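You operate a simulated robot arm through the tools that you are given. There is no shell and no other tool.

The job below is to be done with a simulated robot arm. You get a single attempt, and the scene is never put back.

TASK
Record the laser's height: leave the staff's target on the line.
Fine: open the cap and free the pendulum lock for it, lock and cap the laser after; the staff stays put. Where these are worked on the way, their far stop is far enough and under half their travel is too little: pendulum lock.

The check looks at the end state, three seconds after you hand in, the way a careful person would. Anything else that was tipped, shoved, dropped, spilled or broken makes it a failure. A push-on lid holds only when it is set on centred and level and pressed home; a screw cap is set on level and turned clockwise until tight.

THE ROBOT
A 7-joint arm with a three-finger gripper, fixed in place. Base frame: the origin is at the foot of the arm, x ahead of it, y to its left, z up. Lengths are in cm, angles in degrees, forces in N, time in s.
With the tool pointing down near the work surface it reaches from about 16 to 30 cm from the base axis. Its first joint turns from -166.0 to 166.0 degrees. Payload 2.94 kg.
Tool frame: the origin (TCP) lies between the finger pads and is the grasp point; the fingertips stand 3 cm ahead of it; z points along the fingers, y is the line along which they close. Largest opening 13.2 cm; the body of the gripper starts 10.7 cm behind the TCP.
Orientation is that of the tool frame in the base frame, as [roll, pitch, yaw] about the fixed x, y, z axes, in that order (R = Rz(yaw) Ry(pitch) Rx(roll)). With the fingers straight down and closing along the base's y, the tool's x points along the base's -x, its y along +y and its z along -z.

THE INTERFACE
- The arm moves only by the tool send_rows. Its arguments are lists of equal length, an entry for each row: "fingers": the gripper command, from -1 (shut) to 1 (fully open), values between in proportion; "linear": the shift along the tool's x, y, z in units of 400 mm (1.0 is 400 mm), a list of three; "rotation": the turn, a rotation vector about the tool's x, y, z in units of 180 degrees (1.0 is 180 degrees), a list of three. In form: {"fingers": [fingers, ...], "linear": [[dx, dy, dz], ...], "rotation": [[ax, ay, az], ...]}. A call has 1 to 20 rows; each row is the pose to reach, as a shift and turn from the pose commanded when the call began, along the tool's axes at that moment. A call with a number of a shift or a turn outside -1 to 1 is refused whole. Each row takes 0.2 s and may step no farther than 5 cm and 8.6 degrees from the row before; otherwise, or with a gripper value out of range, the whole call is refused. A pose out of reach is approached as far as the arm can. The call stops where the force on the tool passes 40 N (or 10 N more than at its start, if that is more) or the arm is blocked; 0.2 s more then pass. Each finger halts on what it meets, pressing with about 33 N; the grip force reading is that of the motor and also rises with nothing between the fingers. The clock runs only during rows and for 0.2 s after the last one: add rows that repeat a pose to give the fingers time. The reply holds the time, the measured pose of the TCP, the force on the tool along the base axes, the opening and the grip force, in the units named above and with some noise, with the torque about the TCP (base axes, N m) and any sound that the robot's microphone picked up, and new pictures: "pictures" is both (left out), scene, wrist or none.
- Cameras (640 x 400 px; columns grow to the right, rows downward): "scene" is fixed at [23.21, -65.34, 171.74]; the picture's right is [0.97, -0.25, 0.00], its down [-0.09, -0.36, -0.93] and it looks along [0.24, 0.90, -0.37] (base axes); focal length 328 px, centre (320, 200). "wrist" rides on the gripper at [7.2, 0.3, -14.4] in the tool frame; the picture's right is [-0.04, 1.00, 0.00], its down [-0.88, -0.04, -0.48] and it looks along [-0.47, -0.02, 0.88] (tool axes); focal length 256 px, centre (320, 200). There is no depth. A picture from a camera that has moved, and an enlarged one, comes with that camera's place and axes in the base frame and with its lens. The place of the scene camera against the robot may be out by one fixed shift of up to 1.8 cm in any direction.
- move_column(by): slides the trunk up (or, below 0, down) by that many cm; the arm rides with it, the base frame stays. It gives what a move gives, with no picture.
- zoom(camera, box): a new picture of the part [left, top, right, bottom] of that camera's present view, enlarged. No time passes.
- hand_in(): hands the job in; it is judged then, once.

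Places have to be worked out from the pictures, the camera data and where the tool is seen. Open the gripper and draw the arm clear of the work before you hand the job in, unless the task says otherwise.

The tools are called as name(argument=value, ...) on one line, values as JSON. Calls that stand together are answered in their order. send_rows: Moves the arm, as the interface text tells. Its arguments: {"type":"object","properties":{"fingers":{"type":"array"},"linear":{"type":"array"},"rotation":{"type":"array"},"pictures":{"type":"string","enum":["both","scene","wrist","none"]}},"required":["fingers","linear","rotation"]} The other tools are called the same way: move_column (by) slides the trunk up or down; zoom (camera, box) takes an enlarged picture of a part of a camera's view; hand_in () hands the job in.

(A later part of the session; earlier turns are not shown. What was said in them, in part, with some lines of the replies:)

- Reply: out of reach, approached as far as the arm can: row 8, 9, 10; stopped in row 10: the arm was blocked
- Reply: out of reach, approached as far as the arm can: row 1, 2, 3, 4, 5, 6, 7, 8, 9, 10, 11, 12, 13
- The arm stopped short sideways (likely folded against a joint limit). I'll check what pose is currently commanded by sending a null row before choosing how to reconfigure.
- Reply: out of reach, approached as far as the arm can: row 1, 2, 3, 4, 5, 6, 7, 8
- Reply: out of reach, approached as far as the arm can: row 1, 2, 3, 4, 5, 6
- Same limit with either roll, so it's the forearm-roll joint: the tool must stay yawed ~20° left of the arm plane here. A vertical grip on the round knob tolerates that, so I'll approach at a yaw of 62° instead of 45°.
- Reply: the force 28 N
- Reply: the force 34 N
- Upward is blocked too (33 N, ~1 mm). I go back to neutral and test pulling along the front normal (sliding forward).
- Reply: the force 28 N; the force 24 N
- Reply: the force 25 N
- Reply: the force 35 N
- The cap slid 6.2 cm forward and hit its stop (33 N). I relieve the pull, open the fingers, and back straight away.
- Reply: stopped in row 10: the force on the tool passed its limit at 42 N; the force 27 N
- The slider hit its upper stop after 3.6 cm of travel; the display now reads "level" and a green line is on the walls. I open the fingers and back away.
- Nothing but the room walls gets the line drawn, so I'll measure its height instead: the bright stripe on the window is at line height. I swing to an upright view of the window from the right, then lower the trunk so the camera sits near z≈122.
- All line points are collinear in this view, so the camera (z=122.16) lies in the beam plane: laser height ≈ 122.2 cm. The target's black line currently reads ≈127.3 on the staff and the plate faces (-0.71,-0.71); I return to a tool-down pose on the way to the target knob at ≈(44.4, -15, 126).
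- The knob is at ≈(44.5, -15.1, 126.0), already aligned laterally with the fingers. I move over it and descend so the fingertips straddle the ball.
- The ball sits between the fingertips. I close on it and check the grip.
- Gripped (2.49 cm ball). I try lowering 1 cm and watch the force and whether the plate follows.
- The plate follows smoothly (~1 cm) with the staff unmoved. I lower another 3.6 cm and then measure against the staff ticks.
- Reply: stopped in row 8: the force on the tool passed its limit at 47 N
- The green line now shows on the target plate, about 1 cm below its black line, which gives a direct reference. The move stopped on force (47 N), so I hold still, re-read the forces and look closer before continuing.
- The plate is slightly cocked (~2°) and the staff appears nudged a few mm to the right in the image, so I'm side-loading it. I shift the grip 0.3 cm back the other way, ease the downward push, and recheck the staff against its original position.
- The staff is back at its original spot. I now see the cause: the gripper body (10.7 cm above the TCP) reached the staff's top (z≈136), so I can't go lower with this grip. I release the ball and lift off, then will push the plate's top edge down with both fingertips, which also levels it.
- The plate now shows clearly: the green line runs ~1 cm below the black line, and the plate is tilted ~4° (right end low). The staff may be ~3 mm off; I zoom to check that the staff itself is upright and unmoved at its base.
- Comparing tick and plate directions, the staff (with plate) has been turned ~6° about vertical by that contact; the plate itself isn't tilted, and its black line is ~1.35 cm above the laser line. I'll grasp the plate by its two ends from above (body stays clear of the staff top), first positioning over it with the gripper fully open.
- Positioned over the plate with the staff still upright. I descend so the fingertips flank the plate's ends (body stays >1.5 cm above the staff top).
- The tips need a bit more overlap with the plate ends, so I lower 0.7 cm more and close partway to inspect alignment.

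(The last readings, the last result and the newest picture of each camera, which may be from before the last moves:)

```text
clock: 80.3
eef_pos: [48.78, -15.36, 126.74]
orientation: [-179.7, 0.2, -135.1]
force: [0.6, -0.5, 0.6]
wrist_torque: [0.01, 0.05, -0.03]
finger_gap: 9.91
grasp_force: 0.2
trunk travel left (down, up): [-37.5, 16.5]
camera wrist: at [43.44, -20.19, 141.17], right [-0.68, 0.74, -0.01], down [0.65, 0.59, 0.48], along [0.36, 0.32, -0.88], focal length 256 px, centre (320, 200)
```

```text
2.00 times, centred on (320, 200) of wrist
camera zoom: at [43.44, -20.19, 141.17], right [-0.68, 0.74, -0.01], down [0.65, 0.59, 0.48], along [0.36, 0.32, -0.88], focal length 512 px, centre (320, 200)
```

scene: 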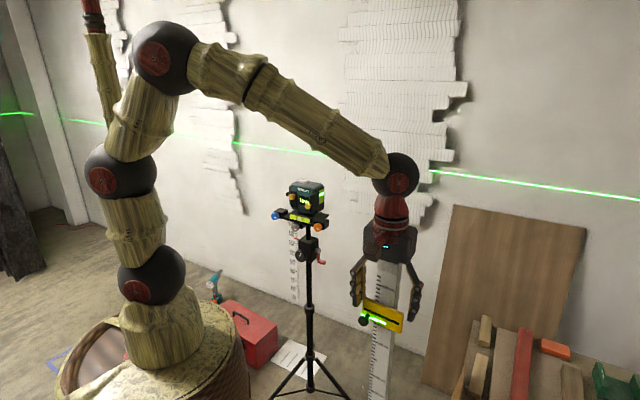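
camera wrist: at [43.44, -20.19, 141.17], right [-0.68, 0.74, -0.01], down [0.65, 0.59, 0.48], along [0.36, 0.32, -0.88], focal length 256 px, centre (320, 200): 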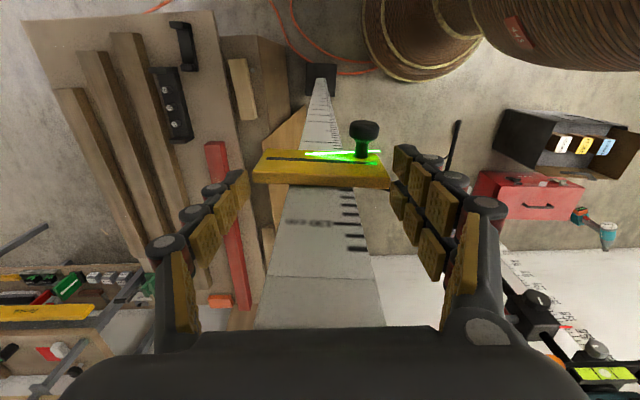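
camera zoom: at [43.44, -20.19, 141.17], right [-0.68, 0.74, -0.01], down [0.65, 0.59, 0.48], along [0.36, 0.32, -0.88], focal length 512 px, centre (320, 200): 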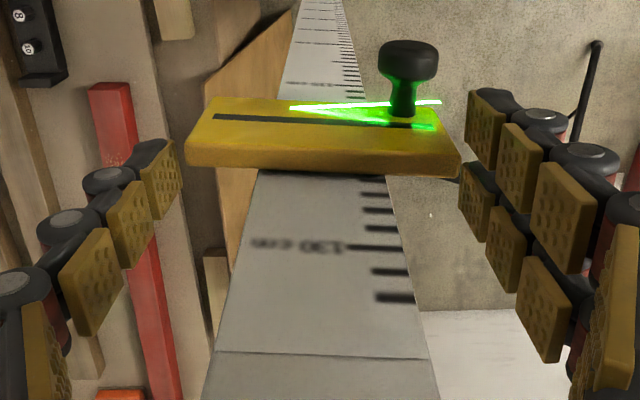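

Both tips overlap the plate ends well. I close onto the ends, which should also square the plate up to the original direction.

send_rows(fingers=[0.4, 0.35, 0.3, 0.25, 0.2, 0.2], linear=[[0, 0, 0], [0, 0, 0], [0, 0, 0], [0, 0, 0], [0, 0, 0], [0, 0, 0]], rotation=[[0, 0, 0], [0, 0, 0], [0, 0, 0], [0, 0, 0], [0, 0, 0], [0, 0, 0]])

zoom(camera="scene", box=[340, 240, 430, 340])

zoom(camera="wrist", box=[180, 100, 460, 300])

```text
clock: 81.7
eef_pos: [48.79, -15.45, 126.85]
orientation: [-179.7, 0.3, -135.1]
force: [1.2, 0.1, 1.6]
wrist_torque: [-0.16, -0.36, -0.03]
finger_gap: 8.94
grasp_force: 32.7
trunk travel left (down, up): [-37.5, 16.5]
camera wrist: at [43.45, -20.19, 141.18], right [-0.68, 0.74, -0.01], down [0.65, 0.59, 0.48], along [0.36, 0.32, -0.88], focal length 256 px, centre (320, 200)
```

scene: 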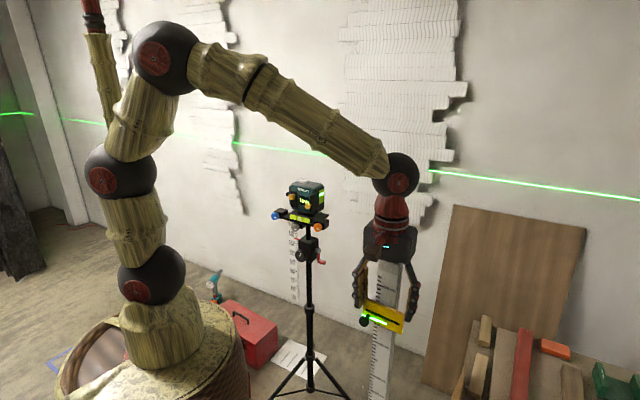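
wrist: 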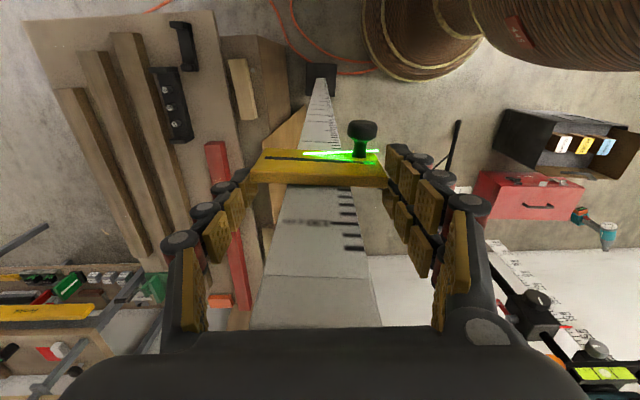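

```text
4.00 times, centred on (385, 290) of scene
camera zoom: at [23.21, -65.34, 171.74], right [0.97, -0.25, 0.0], down [-0.09, -0.36, -0.93], along [0.24, 0.9, -0.37], focal length 1314 px, centre (60, -160)
```

zoom: 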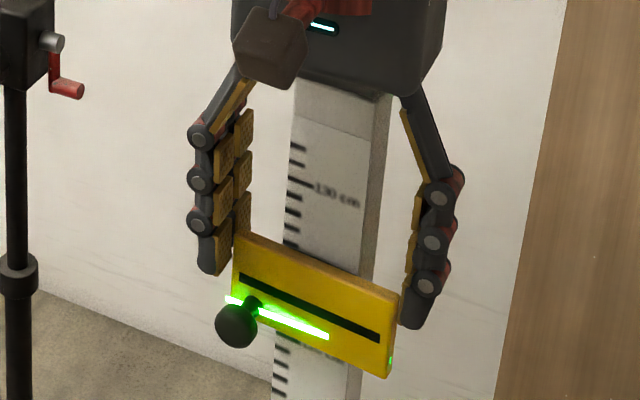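

```text
2.00 times, centred on (320, 200) of wrist
camera zoom: at [43.45, -20.19, 141.18], right [-0.68, 0.74, -0.01], down [0.65, 0.59, 0.48], along [0.36, 0.32, -0.88], focal length 512 px, centre (320, 200)
```

zoom: 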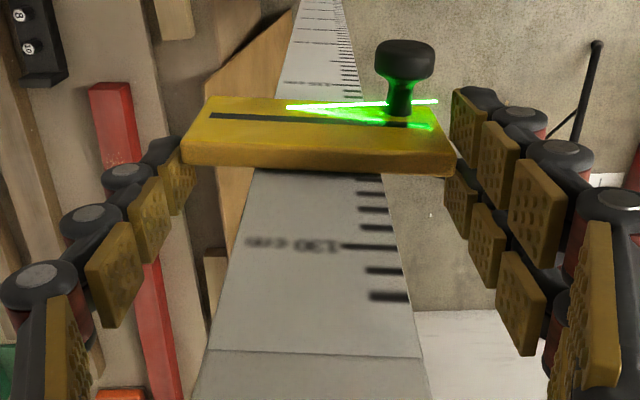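

Plate gripped at 8.94 cm across its ends. I rotate the tool +6° (CCW from above) in small steps to turn the staff back to its original heading, watching torque.

send_rows(fingers=[0.2, 0.2, 0.2, 0.2, 0.2], linear=[[0, 0, 0], [0, 0, 0], [0, 0, 0], [0, 0, 0], [0, 0, 0]], rotation=[[0, 0, -0.007], [0, 0, -0.014], [0, 0, -0.021], [0, 0, -0.028], [0, 0, -0.028]])

zoom(camera="scene", box=[340, 240, 430, 340])

zoom(camera="wrist", box=[180, 100, 460, 300])

```text
clock: 82.9
eef_pos: [48.78, -15.19, 126.77]
orientation: [-179.6, 0.1, -129.9]
force: [0.0, 0.9, 0.5]
wrist_torque: [0.31, -0.02, -0.1]
finger_gap: 8.99
grasp_force: 32.8
trunk travel left (down, up): [-37.5, 16.5]
camera wrist: at [43.89, -20.59, 141.11], right [-0.74, 0.68, 0.0], down [0.59, 0.65, 0.48], along [0.33, 0.35, -0.88], focal length 256 px, centre (320, 200)
```

scene: 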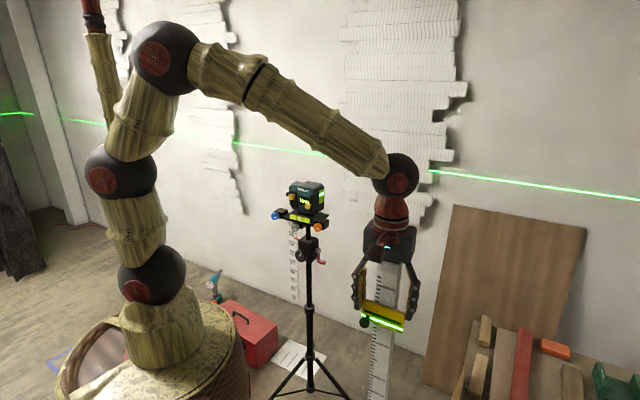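
wrist: 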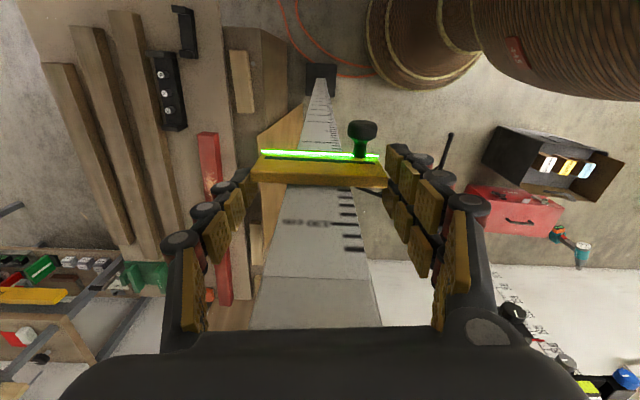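

```text
4.00 times, centred on (385, 290) of scene
camera zoom: at [23.21, -65.34, 171.74], right [0.97, -0.25, 0.0], down [-0.09, -0.36, -0.93], along [0.24, 0.9, -0.37], focal length 1314 px, centre (60, -160)
```

zoom: 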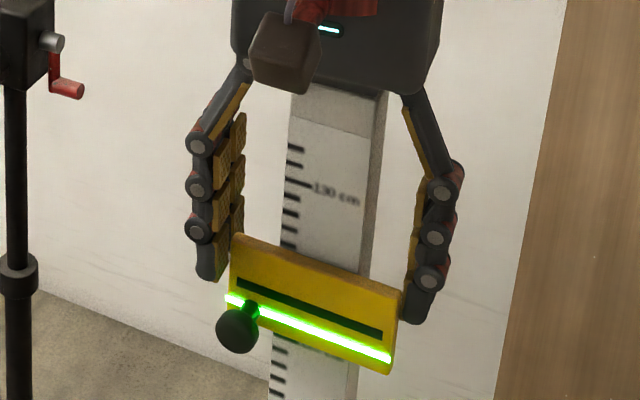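

```text
2.00 times, centred on (320, 200) of wrist
camera zoom: at [43.89, -20.59, 141.11], right [-0.74, 0.68, 0.0], down [0.59, 0.65, 0.48], along [0.33, 0.35, -0.88], focal length 512 px, centre (320, 200)
```

zoom: 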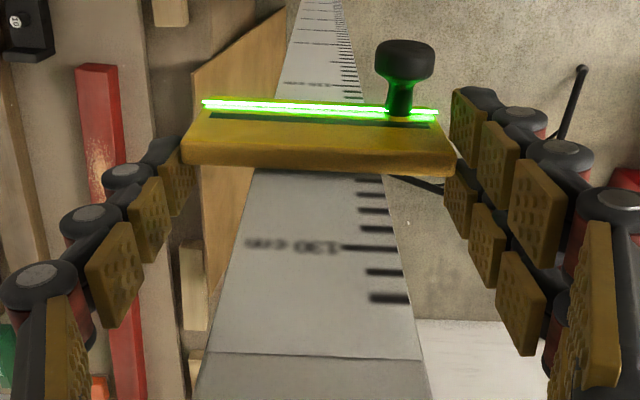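

The staff turned back with almost no torque, and the green line now runs parallel along the whole plate. I zoom for a precise gap between black line and green line.

zoom(camera="scene", box=[368, 295, 408, 335])

zoom(camera="wrist", box=[250, 135, 390, 195])

```text
10.00 times, centred on (388, 315) of scene
camera zoom: at [23.21, -65.34, 171.74], right [0.97, -0.25, 0.0], down [-0.09, -0.36, -0.93], along [0.24, 0.9, -0.37], focal length 3285 px, centre (-360, -950)
```

zoom: 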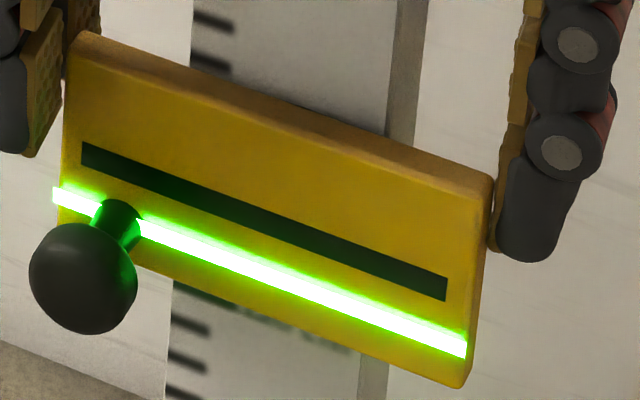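

```text
4.57 times, centred on (320, 165) of wrist
camera zoom: at [43.89, -20.59, 141.11], right [-0.74, 0.68, 0.0], down [0.59, 0.65, 0.48], along [0.33, 0.35, -0.88], focal length 1170 px, centre (320, 360)
```

zoom: 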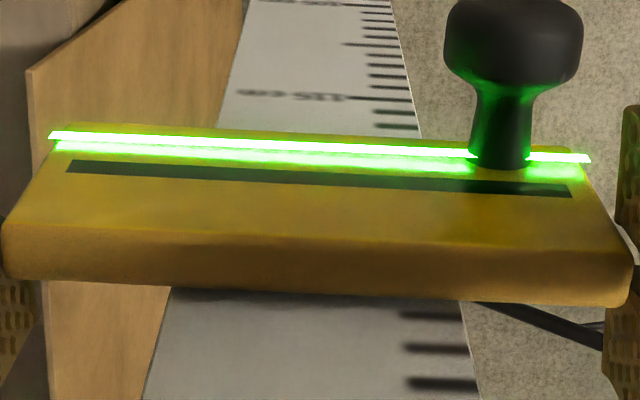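

Combining both views, the black line is ≈1.28 cm above the laser line. I lower the plate 1.15 cm slowly (with a small 0.25 cm nudge back toward the staff's original spot), then re-measure.

send_rows(fingers=[0.2, 0.2, 0.2, 0.2, 0.2, 0.2, 0.2], linear=[[0, 0.001, 0.005], [0, 0.002, 0.01], [0, 0.003, 0.015], [0, 0.004, 0.02], [0, 0.005, 0.025], [0, 0.006, 0.0288], [0, 0.006, 0.0288]], rotation=[[0, 0, 0], [0, 0, 0], [0, 0, 0], [0, 0, 0], [0, 0, 0], [0, 0, 0], [0, 0, 0]])

zoom(camera="scene", box=[368, 295, 408, 335])

zoom(camera="wrist", box=[250, 135, 390, 195])

zoom(camera="scene", box=[340, 240, 430, 340])

```text
clock: 84.5
eef_pos: [48.63, -15.1, 125.58]
orientation: [-179.7, 0.2, -130.0]
force: [1.9, -0.4, 1.1]
wrist_torque: [-0.39, -0.86, 0.03]
finger_gap: 8.96
grasp_force: 33.3
trunk travel left (down, up): [-37.5, 16.5]
camera wrist: at [43.7, -20.44, 140.02], right [-0.74, 0.68, -0.01], down [0.59, 0.65, 0.48], along [0.33, 0.35, -0.88], focal length 256 px, centre (320, 200)
```

scene: 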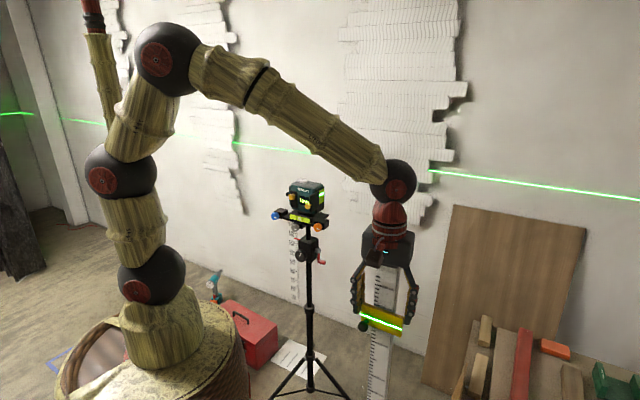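
wrist: 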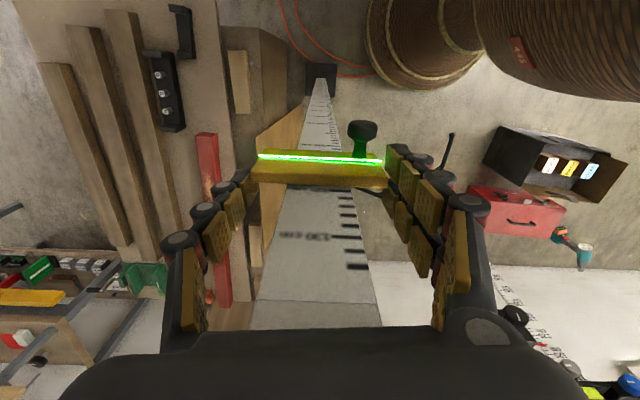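

```text
10.00 times, centred on (388, 315) of scene
camera zoom: at [23.21, -65.34, 171.74], right [0.97, -0.25, 0.0], down [-0.09, -0.36, -0.93], along [0.24, 0.9, -0.37], focal length 3285 px, centre (-360, -950)
```

zoom: 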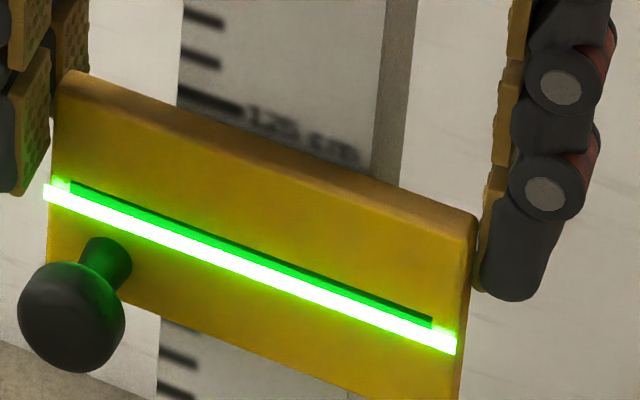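

```text
4.57 times, centred on (320, 165) of wrist
camera zoom: at [43.7, -20.44, 140.02], right [-0.74, 0.68, -0.01], down [0.59, 0.65, 0.48], along [0.33, 0.35, -0.88], focal length 1170 px, centre (320, 360)
```

zoom: 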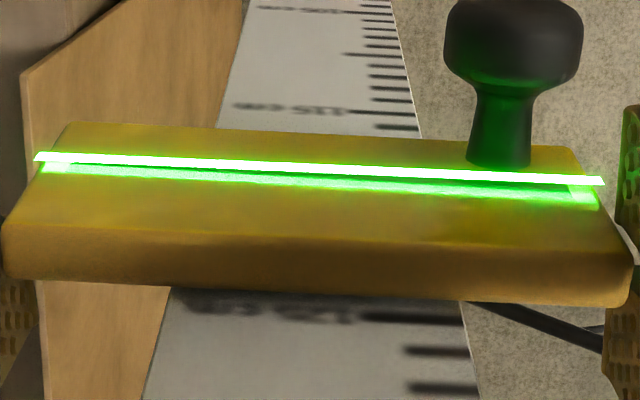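

```text
4.00 times, centred on (385, 290) of scene
camera zoom: at [23.21, -65.34, 171.74], right [0.97, -0.25, 0.0], down [-0.09, -0.36, -0.93], along [0.24, 0.9, -0.37], focal length 1314 px, centre (60, -160)
```

zoom: 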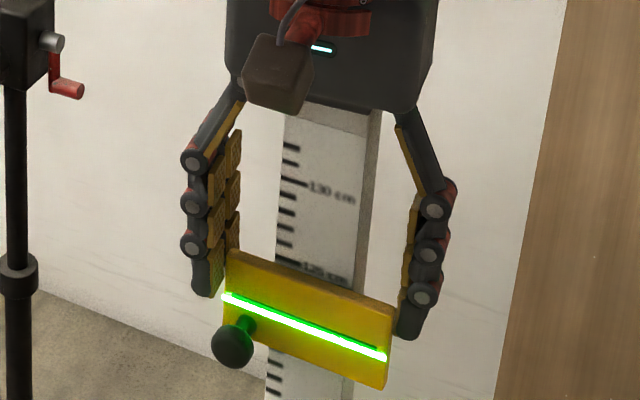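

The lines almost coincide; the black line is ~0.12 cm high. The staff ticks are back at their original pixels. I lower 0.12 cm more and check.

send_rows(fingers=[0.2, 0.2, 0.2], linear=[[0, 0, 0.0015], [0, 0, 0.003], [0, 0, 0.003]], rotation=[[0, 0, 0], [0, 0, 0], [0, 0, 0]], pictures="none")

zoom(camera="scene", box=[378, 300, 408, 330])

zoom(camera="wrist", box=[250, 135, 390, 195])

```text
clock: 85.3
eef_pos: [48.66, -15.14, 125.44]
orientation: [-179.6, 0.1, -130.0]
force: [1.7, -0.4, 2.3]
wrist_torque: [-0.35, -0.72, 0.01]
finger_gap: 8.95
grasp_force: 33.0
trunk travel left (down, up): [-37.5, 16.5]
```

```text
13.33 times, centred on (393, 315) of scene
camera zoom: at [23.21, -65.34, 171.74], right [0.97, -0.25, 0.0], down [-0.09, -0.36, -0.93], along [0.24, 0.9, -0.37], focal length 4380 px, centre (-653, -1333)
```

zoom: 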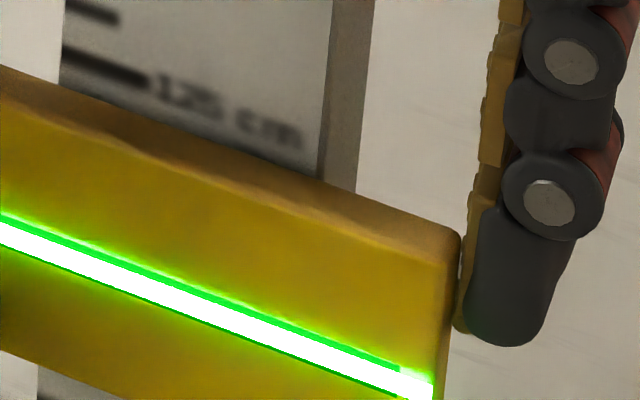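

```text
4.57 times, centred on (320, 165) of wrist
camera zoom: at [43.69, -20.44, 139.82], right [-0.74, 0.68, -0.01], down [0.59, 0.65, 0.48], along [0.33, 0.35, -0.88], focal length 1170 px, centre (320, 360)
```

zoom: 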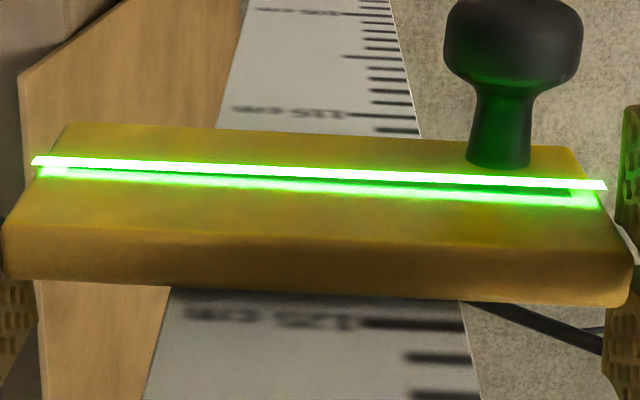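

Black line is centred on the green line now (thin dark margins on both sides). I release by opening in place, then lift straight up clear of the staff.

send_rows(fingers=[0.4, 0.5, 0.6, 0.6, 0.6, 0.6, 0.6, 0.6, 0.6, 0.6], linear=[[0, 0, 0], [0, 0, 0], [0, 0, 0], [0, 0, 0], [0, 0, -0.05], [0, 0, -0.15], [0, 0, -0.25], [0, 0, -0.35], [0, 0, -0.42], [0, 0, -0.42]], rotation=[[0, 0, 0], [0, 0, 0], [0, 0, 0], [0, 0, 0], [0, 0, 0], [0, 0, 0], [0, 0, 0], [0, 0, 0], [0, 0, 0], [0, 0, 0]])

zoom(camera="scene", box=[340, 240, 430, 340])

zoom(camera="scene", box=[368, 300, 408, 330])

zoom(camera="wrist", box=[240, 100, 400, 220])

```text
clock: 87.5
eef_pos: [48.33, -14.93, 142.37]
orientation: [-179.7, 0.0, -130.0]
force: [-0.5, -0.5, -0.5]
wrist_torque: [0.0, 0.0, 0.01]
finger_gap: 10.56
grasp_force: 0.2
trunk travel left (down, up): [-37.5, 16.5]
camera wrist: at [43.5, -20.18, 156.71], right [-0.74, 0.68, 0.0], down [0.59, 0.65, 0.48], along [0.33, 0.35, -0.88], focal length 256 px, centre (320, 200)
```

scene: 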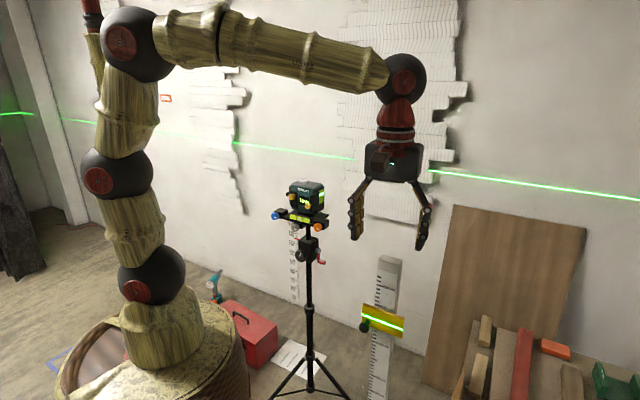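
wrist: 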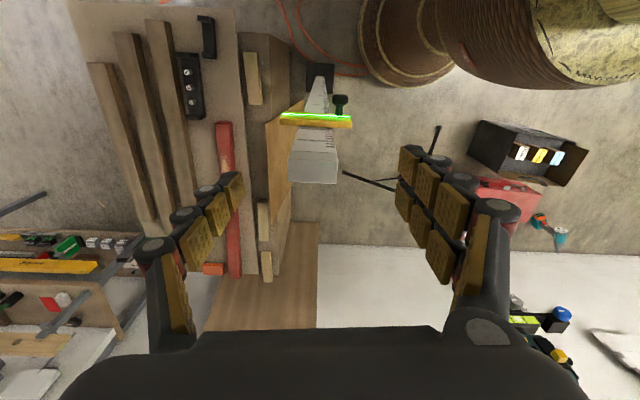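

```text
4.00 times, centred on (385, 290) of scene
camera zoom: at [23.21, -65.34, 171.74], right [0.97, -0.25, 0.0], down [-0.09, -0.36, -0.93], along [0.24, 0.9, -0.37], focal length 1314 px, centre (60, -160)
```

zoom: 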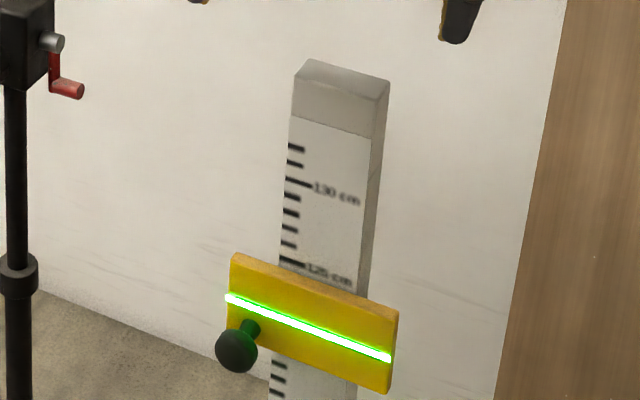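

```text
13.33 times, centred on (388, 315) of scene
camera zoom: at [23.21, -65.34, 171.74], right [0.97, -0.25, 0.0], down [-0.09, -0.36, -0.93], along [0.24, 0.9, -0.37], focal length 4380 px, centre (-587, -1333)
```

zoom: 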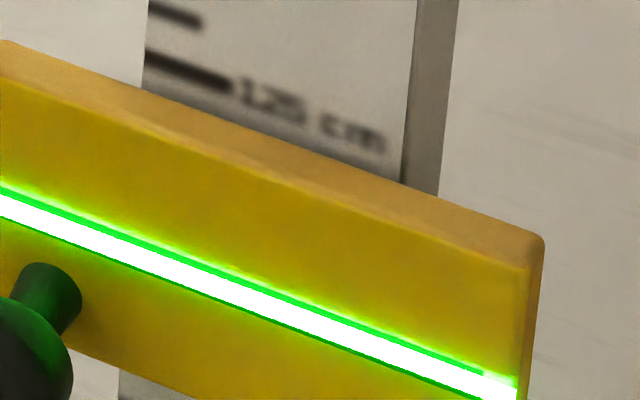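

```text
3.33 times, centred on (320, 160) of wrist
camera zoom: at [43.5, -20.18, 156.71], right [-0.74, 0.68, 0.0], down [0.59, 0.65, 0.48], along [0.33, 0.35, -0.88], focal length 853 px, centre (320, 333)
```

zoom: 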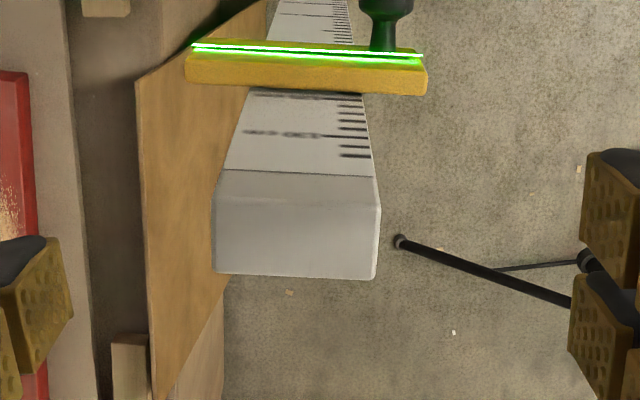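

The target stays aligned after release and the staff is upright (within ~3 mm of its start). Now back to the laser: I raise the trunk as before, and turn toward the earlier tool-down pose with the fingers narrowed.

move_column(by=14)

send_rows(fingers=[0.3, 0, -0.3, -0.45, -0.45, -0.45, -0.45, -0.45, -0.45, -0.45], linear=[[-0.043, 0.057, 0.0], [-0.086, 0.115, 0.0], [-0.129, 0.172, 0.03], [-0.172, 0.23, 0.05], [-0.214, 0.287, 0.07], [-0.257, 0.344, 0.09], [-0.3, 0.402, 0.11], [-0.343, 0.459, 0.13], [-0.386, 0.5165, 0.145], [-0.386, 0.5165, 0.145]], rotation=[[0, 0, 0.042], [0, 0, 0.084], [0, 0, 0.126], [0, 0, 0.168], [0, 0, 0.21], [0, 0, 0.252], [0, 0, 0.294], [0, 0, 0.336], [0, 0, 0.378], [0, 0, 0.378]], pictures="scene")

```text
clock: 89.2
eef_pos: [48.33, -14.84, 156.28]
orientation: [-179.8, 0.1, -130.0]
force: [-0.1, 0.4, -0.4]
wrist_torque: [-0.01, -0.04, -0.01]
finger_gap: 10.56
grasp_force: 0.0
trunk travel left (down, up): [-51.5, 2.5]
```

```text
clock: 91.4
eef_pos: [42.6, 10.18, 150.19]
orientation: [180.0, 0.4, 161.9]
force: [0.3, 0.2, 0.4]
wrist_torque: [0.0, 0.0, -0.02]
finger_gap: 3.64
grasp_force: 0.0
trunk travel left (down, up): [-51.5, 2.5]
```

scene: 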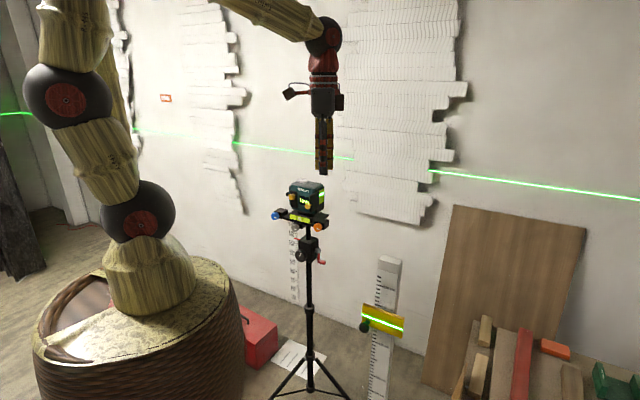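

Same pose as before; I retrace the earlier path in reverse to the stand-off in front of the slider.

send_rows(fingers=[-0.45, -0.45, -0.45, -0.45, -0.45, -0.45, -0.45, -0.45, -0.45, -0.45, -0.45, -0.45, -0.45, -0.45, -0.45], linear=[[0.028, 0.067, 0.052], [0.056, 0.133, 0.103], [0.084, 0.2, 0.155], [0.113, 0.267, 0.207], [0.141, 0.333, 0.258], [0.169, 0.4, 0.31], [0.197, 0.466, 0.362], [0.225, 0.533, 0.413], [0.253, 0.6, 0.465], [0.281, 0.666, 0.517], [0.31, 0.733, 0.568], [0.338, 0.8, 0.62], [0.366, 0.866, 0.672], [0.394, 0.933, 0.7275], [0.394, 0.933, 0.7275]], rotation=[[-0.036, 0, 0], [-0.071, 0, 0], [-0.107, 0, 0], [-0.143, 0, 0], [-0.179, 0, 0], [-0.214, 0, 0], [-0.25, 0, 0], [-0.286, 0, 0], [-0.321, 0, 0], [-0.357, 0, 0], [-0.393, 0, 0], [-0.429, 0, 0], [-0.464, 0, 0], [-0.5, 0, 0], [-0.5, 0, 0]])

```text
clock: 94.6
eef_pos: [39.36, 50.3, 121.24]
orientation: [89.9, 0.4, 161.9]
force: [-0.7, 0.3, -0.4]
wrist_torque: [-0.02, -0.02, 0.01]
finger_gap: 3.6
grasp_force: 0.0
trunk travel left (down, up): [-51.5, 2.5]
camera wrist: at [28.12, 38.9, 121.59], right [0.03, -0.01, 1.0], down [0.69, -0.72, -0.03], along [0.72, 0.69, -0.02], focal length 256 px, centre (320, 200)
```

scene: 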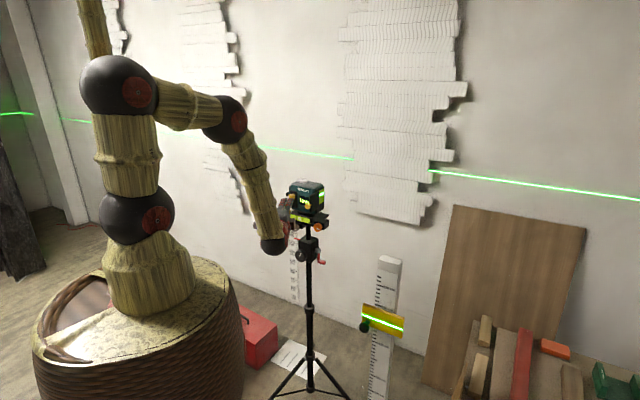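
wrist: 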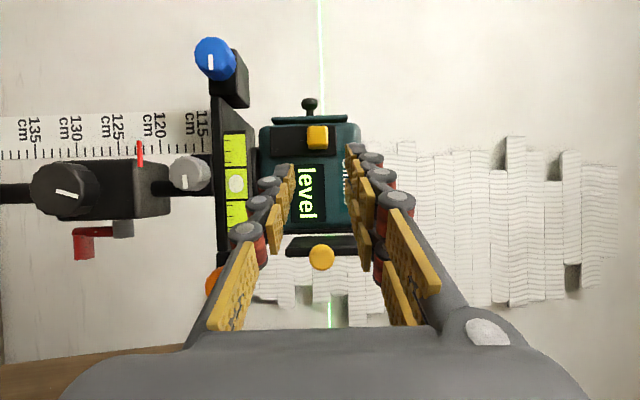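

The slider knob sits at its upper position between the fingers. I advance 9.3 cm to straddle it.

send_rows(fingers=[-0.45, -0.45, -0.45, -0.45, -0.45, -0.45], linear=[[0.002, -0.001, 0.07], [0.004, -0.002, 0.13], [0.006, -0.003, 0.18], [0.0065, -0.003, 0.215], [0.0065, -0.003, 0.232], [0.0065, -0.003, 0.232]], rotation=[[0, 0, 0], [0, 0, 0], [0, 0, 0], [0, 0, 0], [0, 0, 0], [0, 0, 0]], pictures="wrist")

```text
clock: 96.0
eef_pos: [41.93, 59.57, 121.22]
orientation: [90.0, 0.5, 161.9]
force: [0.5, 0.0, 0.4]
wrist_torque: [-0.02, -0.01, -0.04]
finger_gap: 3.62
grasp_force: 0.1
trunk travel left (down, up): [-51.5, 2.5]
camera wrist: at [30.72, 48.1, 121.55], right [0.04, -0.01, 1.0], down [0.69, -0.72, -0.03], along [0.72, 0.69, -0.02], focal length 256 px, centre (320, 200)
```

wrist: 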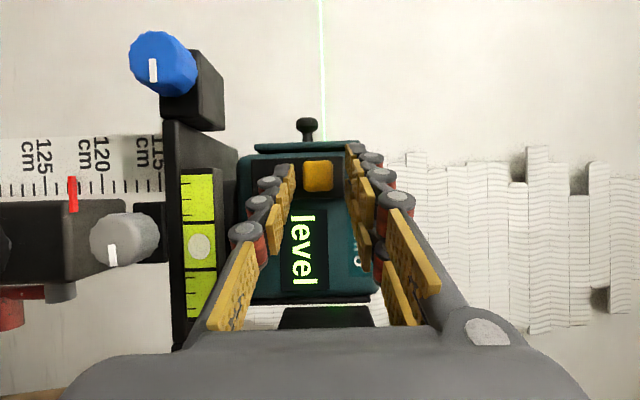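

Aligned. I close on the slider and move it down 3.6 cm toward its lower (locked) stop.

send_rows(fingers=[-1, -1, -1, -1, -1, -1, -1, -1, -1, -1, -1, -1, -1, -1, -1], linear=[[0, 0, 0], [0, 0, 0], [0, 0, 0], [0, -0.01, 0], [0, -0.02, 0], [0, -0.03, 0], [0, -0.04, 0], [0, -0.05, 0], [0, -0.06, 0], [0, -0.07, 0], [0, -0.078, 0], [0, -0.085, 0], [0, -0.09, 0], [0, -0.094, 0], [0, -0.094, 0]], rotation=[[0, 0, 0], [0, 0, 0], [0, 0, 0], [0, 0, 0], [0, 0, 0], [0, 0, 0], [0, 0, 0], [0, 0, 0], [0, 0, 0], [0, 0, 0], [0, 0, 0], [0, 0, 0], [0, 0, 0], [0, 0, 0], [0, 0, 0]])

```text
clock: 99.2
eef_pos: [41.98, 59.51, 117.49]
orientation: [89.9, 0.3, 161.9]
force: [-3.5, 2.8, 7.4]
wrist_torque: [0.36, 0.19, 0.15]
finger_gap: 2.18
grasp_force: 45.1
trunk travel left (down, up): [-51.5, 2.5]
camera wrist: at [30.71, 48.09, 117.76], right [0.03, -0.01, 1.0], down [0.69, -0.72, -0.03], along [0.72, 0.69, -0.02], focal length 256 px, centre (320, 200)
```

scene: 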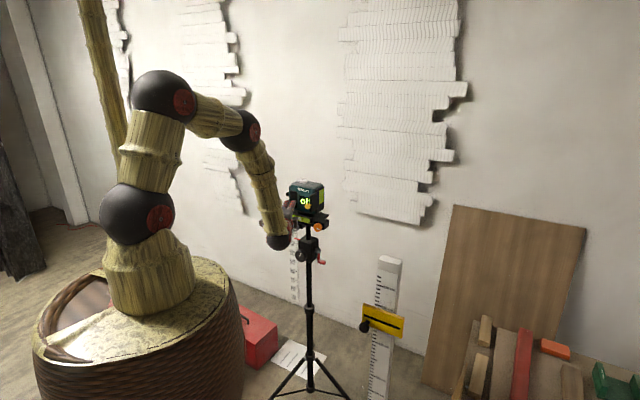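
wrist: 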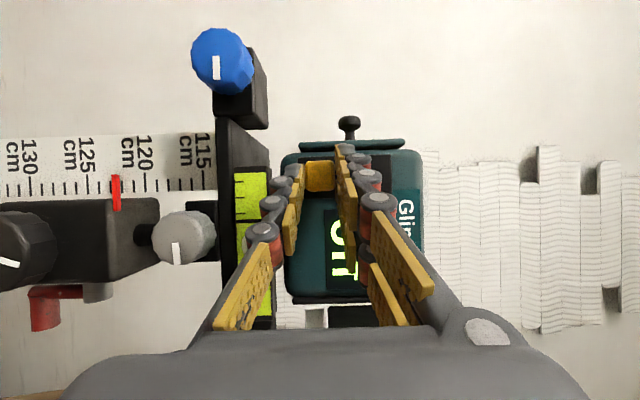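

The display is off and the slider is back at its lower stop (z 117.5). I release and back away.

send_rows(fingers=[-0.7, -0.45, -0.45, -0.45, -0.45, -0.45, -0.45, -0.45, -0.45, -0.45, -0.45], linear=[[0, 0.003, 0], [0, 0.003, 0], [0, 0.003, 0], [0, 0.003, -0.04], [0, 0.003, -0.08], [0, 0.02, -0.13], [0, 0.04, -0.18], [0, 0.06, -0.23], [0, 0.08, -0.28], [0, 0.09, -0.31], [0, 0.09, -0.31]], rotation=[[0, 0, 0], [0, 0, 0], [0, 0, 0], [0, 0, 0], [0, 0, 0], [0, 0, 0], [0, 0, 0], [0, 0, 0], [0, 0, 0], [0, 0, 0], [0, 0, 0]])

zoom(camera="wrist", box=[200, 60, 420, 300])

```text
clock: 101.6
eef_pos: [38.03, 47.77, 121.05]
orientation: [90.1, 0.4, 161.9]
force: [0.8, 0.2, 0.5]
wrist_torque: [0.0, -0.02, 0.07]
finger_gap: 3.63
grasp_force: 0.1
trunk travel left (down, up): [-51.5, 2.5]
camera wrist: at [26.85, 36.28, 121.33], right [0.04, -0.01, 1.0], down [0.69, -0.72, -0.03], along [0.72, 0.69, -0.02], focal length 256 px, centre (320, 200)
```

scene: 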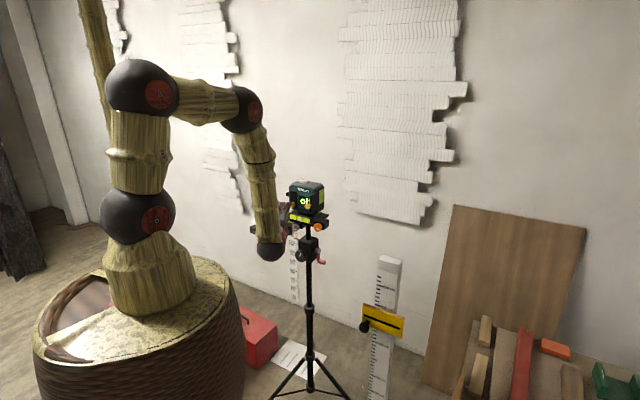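
wrist: 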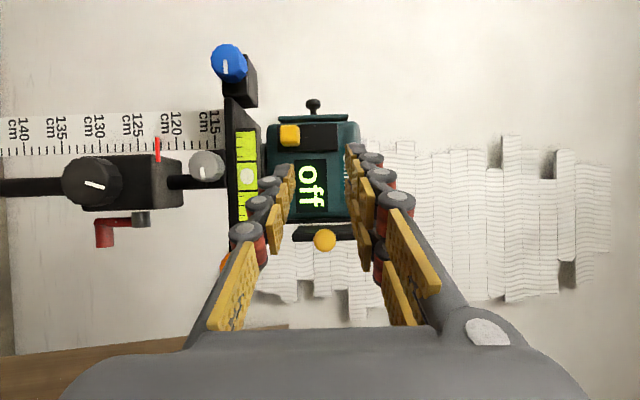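

```text
1.67 times, centred on (310, 180) of wrist
camera zoom: at [26.85, 36.28, 121.33], right [0.04, -0.01, 1.0], down [0.69, -0.72, -0.03], along [0.72, 0.69, -0.02], focal length 427 px, centre (337, 233)
```

zoom: 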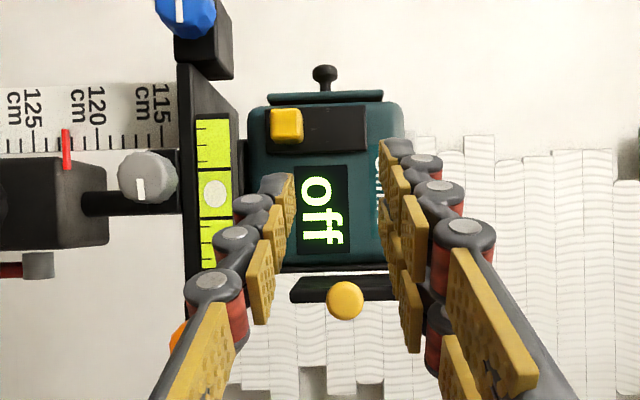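

Slider down, laser off, cap still open. I move back to the stand-off in front of the cap knob (yaw 62°).

send_rows(fingers=[-0.2, -0.2, -0.2, -0.2, -0.2], linear=[[-0.05, 0, -0.03], [-0.1, 0, -0.05], [-0.15, 0, -0.061], [-0.171, 0, -0.061], [-0.171, 0, -0.061]], rotation=[[0, -0.018, 0], [0, -0.036, 0], [0, -0.054, 0], [0, -0.054, 0], [0, -0.054, 0]], pictures="wrist")

```text
clock: 102.8
eef_pos: [43.67, 43.24, 120.97]
orientation: [89.9, 0.3, 152.2]
force: [-0.1, 0.1, 0.7]
wrist_torque: [-0.01, -0.01, -0.05]
finger_gap: 5.29
grasp_force: 0.1
trunk travel left (down, up): [-51.5, 2.5]
camera wrist: at [30.71, 33.9, 121.35], right [0.03, -0.02, 1.0], down [0.56, -0.83, -0.03], along [0.83, 0.56, -0.02], focal length 256 px, centre (320, 200)
```

wrist: 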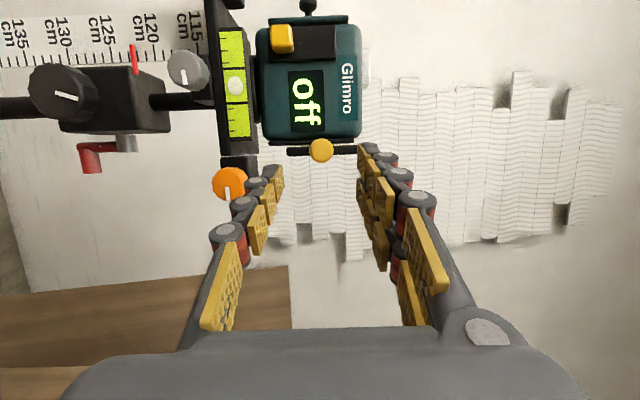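

I advance onto the knob at its open position and close on it.

send_rows(fingers=[-0.2, -0.2, -0.2, -0.2, -0.2, -0.6, -1, -1, -1, -1], linear=[[0, 0.002, 0.04], [-0.001, 0.004, 0.08], [-0.002, 0.004, 0.12], [-0.002, 0.004, 0.147], [-0.002, 0.004, 0.147], [-0.002, 0.004, 0.147], [-0.002, 0.004, 0.147], [-0.002, 0.004, 0.147], [-0.002, 0.004, 0.147], [-0.002, 0.004, 0.147]], rotation=[[0, 0, 0], [0, 0, 0], [0, 0, 0], [0, 0, 0], [0, 0, 0], [0, 0, 0], [0, 0, 0], [0, 0, 0], [0, 0, 0], [0, 0, 0]], pictures="wrist")

```text
clock: 105.0
eef_pos: [46.65, 48.27, 121.19]
orientation: [89.9, 0.3, 152.1]
force: [0.0, 0.2, 0.0]
wrist_torque: [0.06, 0.03, 0.03]
finger_gap: 2.09
grasp_force: 41.1
trunk travel left (down, up): [-51.5, 2.5]
camera wrist: at [33.63, 38.97, 121.48], right [0.03, -0.02, 1.0], down [0.56, -0.83, -0.03], along [0.83, 0.56, -0.02], focal length 256 px, centre (320, 200)
```

wrist: 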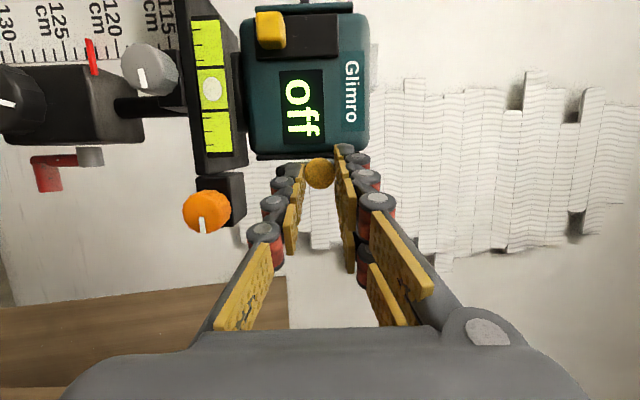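

Gripped. I push the cap back along the slide ~6.4 cm to its closed stop.

send_rows(fingers=[-1, -1, -1, -1, -1, -1, -1, -1, -1, -1, -1, -1, -1, -1], linear=[[-0.0037, 0, 0.012], [-0.0074, 0, 0.0239], [-0.0111, 0, 0.0359], [-0.0148, 0, 0.0478], [-0.0185, 0, 0.0598], [-0.0222, 0, 0.0717], [-0.0259, 0, 0.0837], [-0.0296, 0, 0.0956], [-0.0333, 0, 0.1076], [-0.037, 0, 0.1195], [-0.0407, 0, 0.1315], [-0.0444, 0, 0.1434], [-0.0474, 0, 0.153], [-0.0474, 0, 0.153]], rotation=[[0, 0, 0], [0, 0, 0], [0, 0, 0], [0, 0, 0], [0, 0, 0], [0, 0, 0], [0, 0, 0], [0, 0, 0], [0, 0, 0], [0, 0, 0], [0, 0, 0], [0, 0, 0], [0, 0, 0], [0, 0, 0]])

```text
clock: 108.0
eef_pos: [51.0, 52.87, 121.22]
orientation: [89.9, 0.3, 152.4]
force: [-4.4, -12.8, 4.4]
wrist_torque: [0.15, -0.04, 0.22]
finger_gap: 2.03
grasp_force: 45.0
trunk travel left (down, up): [-51.5, 2.5]
camera wrist: at [38.01, 43.38, 121.48], right [0.03, -0.02, 1.0], down [0.56, -0.83, -0.03], along [0.83, 0.56, -0.02], focal length 256 px, centre (320, 200)
```

scene: 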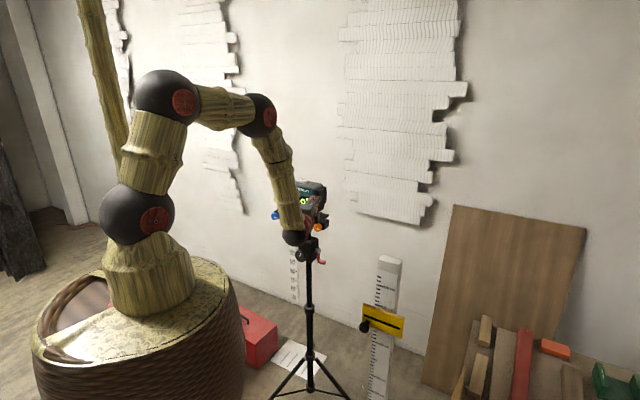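
wrist: 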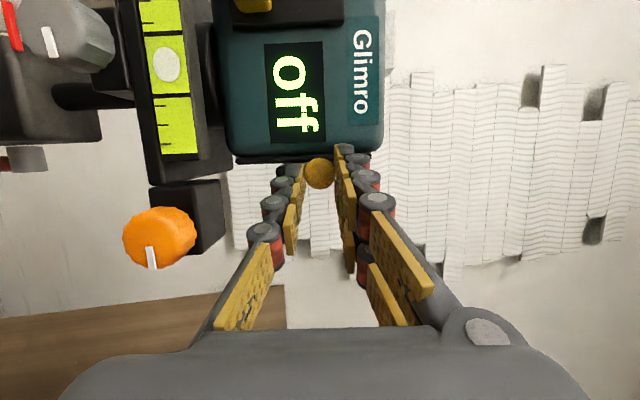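

The cap is at its closed stop (13 N, original position). I ease off, open and back away along the approach line.

send_rows(fingers=[-1, -0.7, -0.3, -0.2, -0.2, -0.2, -0.2, -0.2, -0.2, -0.2], linear=[[0.0013, -0.001, -0.004], [0.0013, -0.001, -0.004], [0.0013, -0.001, -0.004], [0.0013, -0.001, -0.004], [0.0013, -0.001, -0.04], [0.0013, -0.001, -0.1], [0.0013, -0.001, -0.16], [0.0013, -0.001, -0.22], [0.0013, -0.001, -0.25], [0.0013, -0.001, -0.25]], rotation=[[0, 0, 0], [0, 0, 0], [0, 0, 0], [0, 0, 0], [0, 0, 0], [0, 0, 0], [0, 0, 0], [0, 0, 0], [0, 0, 0], [0, 0, 0]])

zoom(camera="scene", box=[265, 165, 345, 245])

zoom(camera="scene", box=[340, 240, 430, 340])

```text
clock: 110.2
eef_pos: [46.46, 44.12, 121.18]
orientation: [89.9, 0.3, 152.2]
force: [-0.4, 0.3, -0.2]
wrist_torque: [-0.03, -0.03, 0.0]
finger_gap: 5.25
grasp_force: 0.0
trunk travel left (down, up): [-51.5, 2.5]
camera wrist: at [33.52, 34.81, 121.41], right [0.03, -0.02, 1.0], down [0.56, -0.83, -0.03], along [0.83, 0.56, -0.02], focal length 256 px, centre (320, 200)
```

scene: 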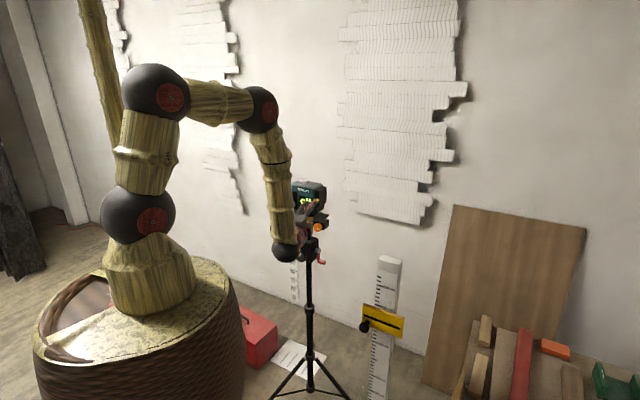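
wrist: 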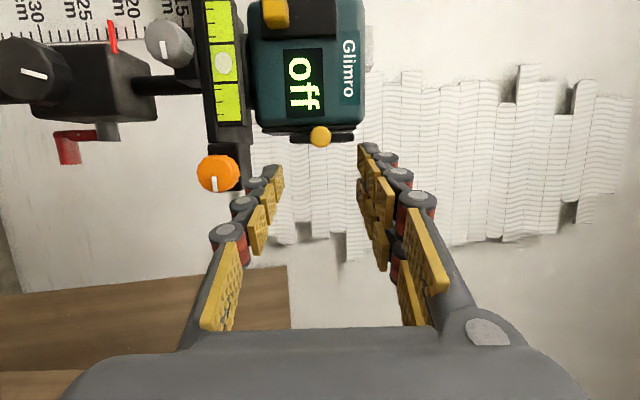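

```text
5.00 times, centred on (305, 205) of scene
camera zoom: at [23.21, -65.34, 171.74], right [0.97, -0.25, 0.0], down [-0.09, -0.36, -0.93], along [0.24, 0.9, -0.37], focal length 1643 px, centre (395, 175)
```

zoom: 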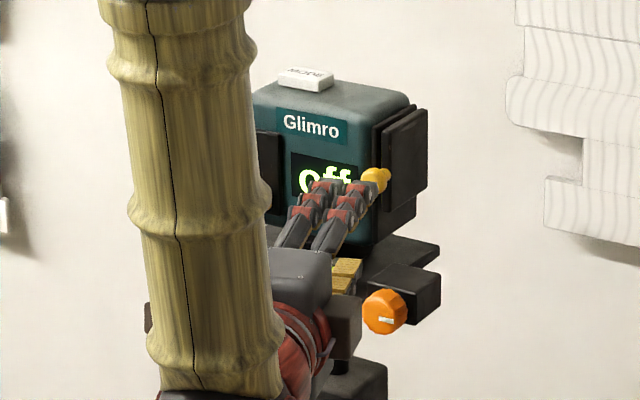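

```text
4.00 times, centred on (385, 290) of scene
camera zoom: at [23.21, -65.34, 171.74], right [0.97, -0.25, 0.0], down [-0.09, -0.36, -0.93], along [0.24, 0.9, -0.37], focal length 1314 px, centre (60, -160)
```

zoom: 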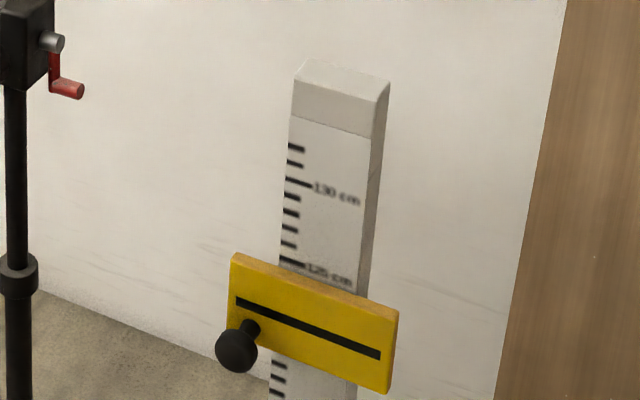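

Cap closed, laser off, slider down, target untouched. I retreat the arm well clear and open the gripper, then do a final check of everything.

send_rows(fingers=[-0.2, -0.2, -0.2, -0.2, -0.2, -0.2, -0.2, 0, 0.3, 0.6, 1, 1, 1, 1, 1], linear=[[-0.024, 0.056, -0.057], [-0.049, 0.112, -0.113], [-0.073, 0.167, -0.17], [-0.098, 0.223, -0.227], [-0.122, 0.279, -0.284], [-0.147, 0.335, -0.34], [-0.171, 0.39, -0.397], [-0.196, 0.446, -0.454], [-0.22, 0.502, -0.511], [-0.245, 0.558, -0.567], [-0.269, 0.613, -0.624], [-0.294, 0.669, -0.681], [-0.318, 0.725, -0.7375], [-0.318, 0.725, -0.7375], [-0.318, 0.725, -0.7375]], rotation=[[0.0385, 0, 0], [0.077, 0, 0], [0.115, 0, 0], [0.154, 0, 0], [0.192, 0, 0], [0.231, 0, 0], [0.269, 0, 0], [0.308, 0, 0], [0.346, 0, 0], [0.385, 0, 0], [0.423, 0, 0], [0.462, 0, 0], [0.5, 0, 0], [0.5, 0, 0], [0.5, 0, 0]])

zoom(camera="scene", box=[265, 165, 345, 265])

zoom(camera="scene", box=[368, 295, 408, 335])

zoom(camera="wrist", box=[440, 0, 640, 150])

```text
clock: 113.4
eef_pos: [43.52, 12.24, 150.27]
orientation: [-179.9, 0.4, 152.2]
force: [-0.3, -0.2, 0.1]
wrist_torque: [0.02, -0.04, 0.04]
finger_gap: 13.2
grasp_force: 0.2
trunk travel left (down, up): [-51.5, 2.5]
camera wrist: at [37.4, 15.79, 164.67], right [0.5, 0.86, 0.0], down [0.76, -0.44, 0.48], along [0.42, -0.24, -0.88], focal length 256 px, centre (320, 200)
```

scene: 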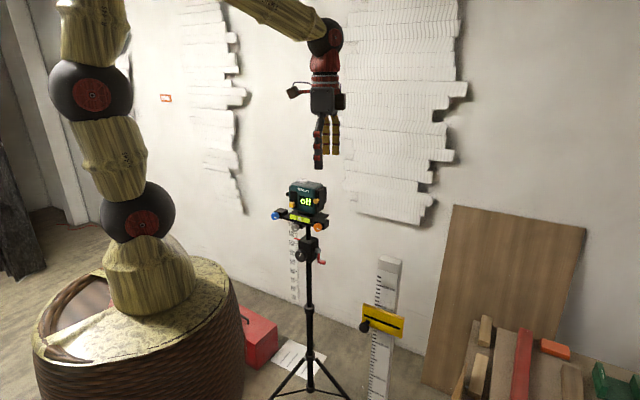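
wrist: 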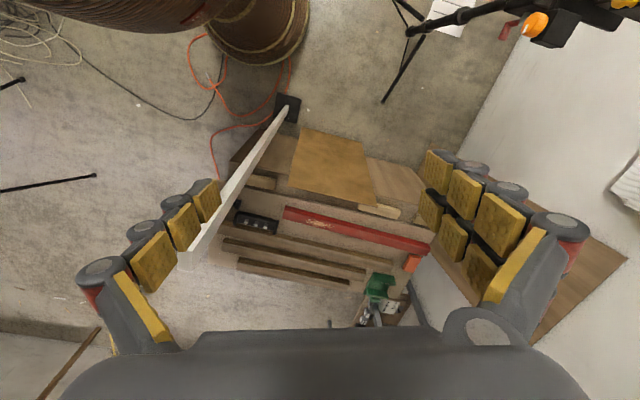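

```text
4.00 times, centred on (305, 215) of scene
camera zoom: at [23.21, -65.34, 171.74], right [0.97, -0.25, 0.0], down [-0.09, -0.36, -0.93], along [0.24, 0.9, -0.37], focal length 1314 px, centre (380, 140)
```

zoom: 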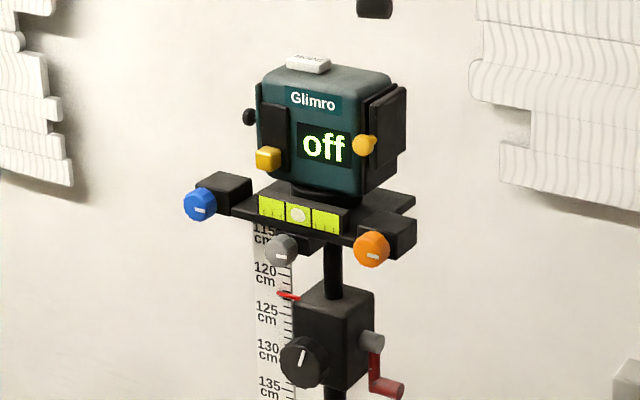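

```text
10.00 times, centred on (388, 315) of scene
camera zoom: at [23.21, -65.34, 171.74], right [0.97, -0.25, 0.0], down [-0.09, -0.36, -0.93], along [0.24, 0.9, -0.37], focal length 3285 px, centre (-360, -950)
```

zoom: 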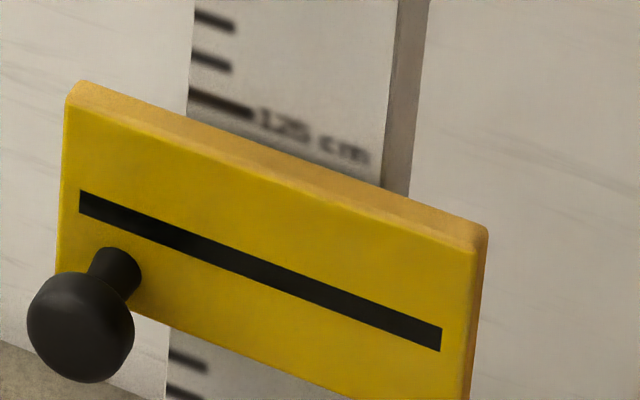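

```text
2.67 times, centred on (540, 75) of wrist
camera zoom: at [37.4, 15.79, 164.67], right [0.5, 0.86, 0.0], down [0.76, -0.44, 0.48], along [0.42, -0.24, -0.88], focal length 683 px, centre (-267, 533)
```

zoom: 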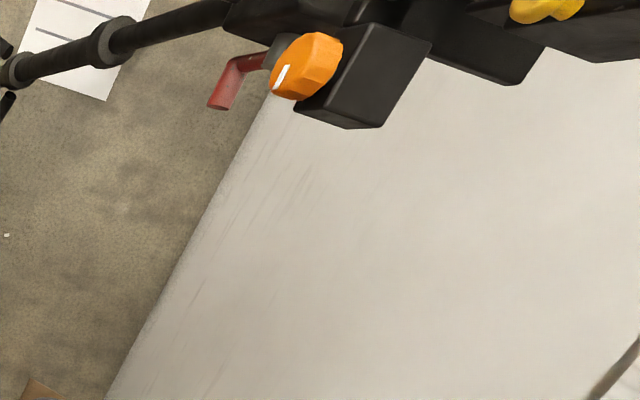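

Everything checks out: cap closed, slider locked down, display "off", laser and tripod unmoved, target line left at the laser height, staff upright, gripper open and clear. I hand in the job.

hand_in()

```text
The job is handed in.
```

The target is set on the laser line at about 122.2 cm, the laser is locked and capped again, and the job is handed in. One thing went wrong: **I bumped the staff**. While I lowered the target, the gripper body pressed on the top of the staff, sliding it about 3 mm and turning it about 6°.

- **Staff:** I turned it back to within about 1° of where it started. The roughly 3 mm slide remains, because the staff settled back there after I nudged it. It is standing upright.
- **Target:** I lined the black line up with the green laser line by eye, to within about half a millimetre. The target stayed in place after I let go.
- **Laser:** The pendulum lock is back at its lower stop, the cap is pushed back to its closed stop, and the display reads "off". The tripod and laser did not move.
- **Arm:** It is clear of the work with the gripper open.
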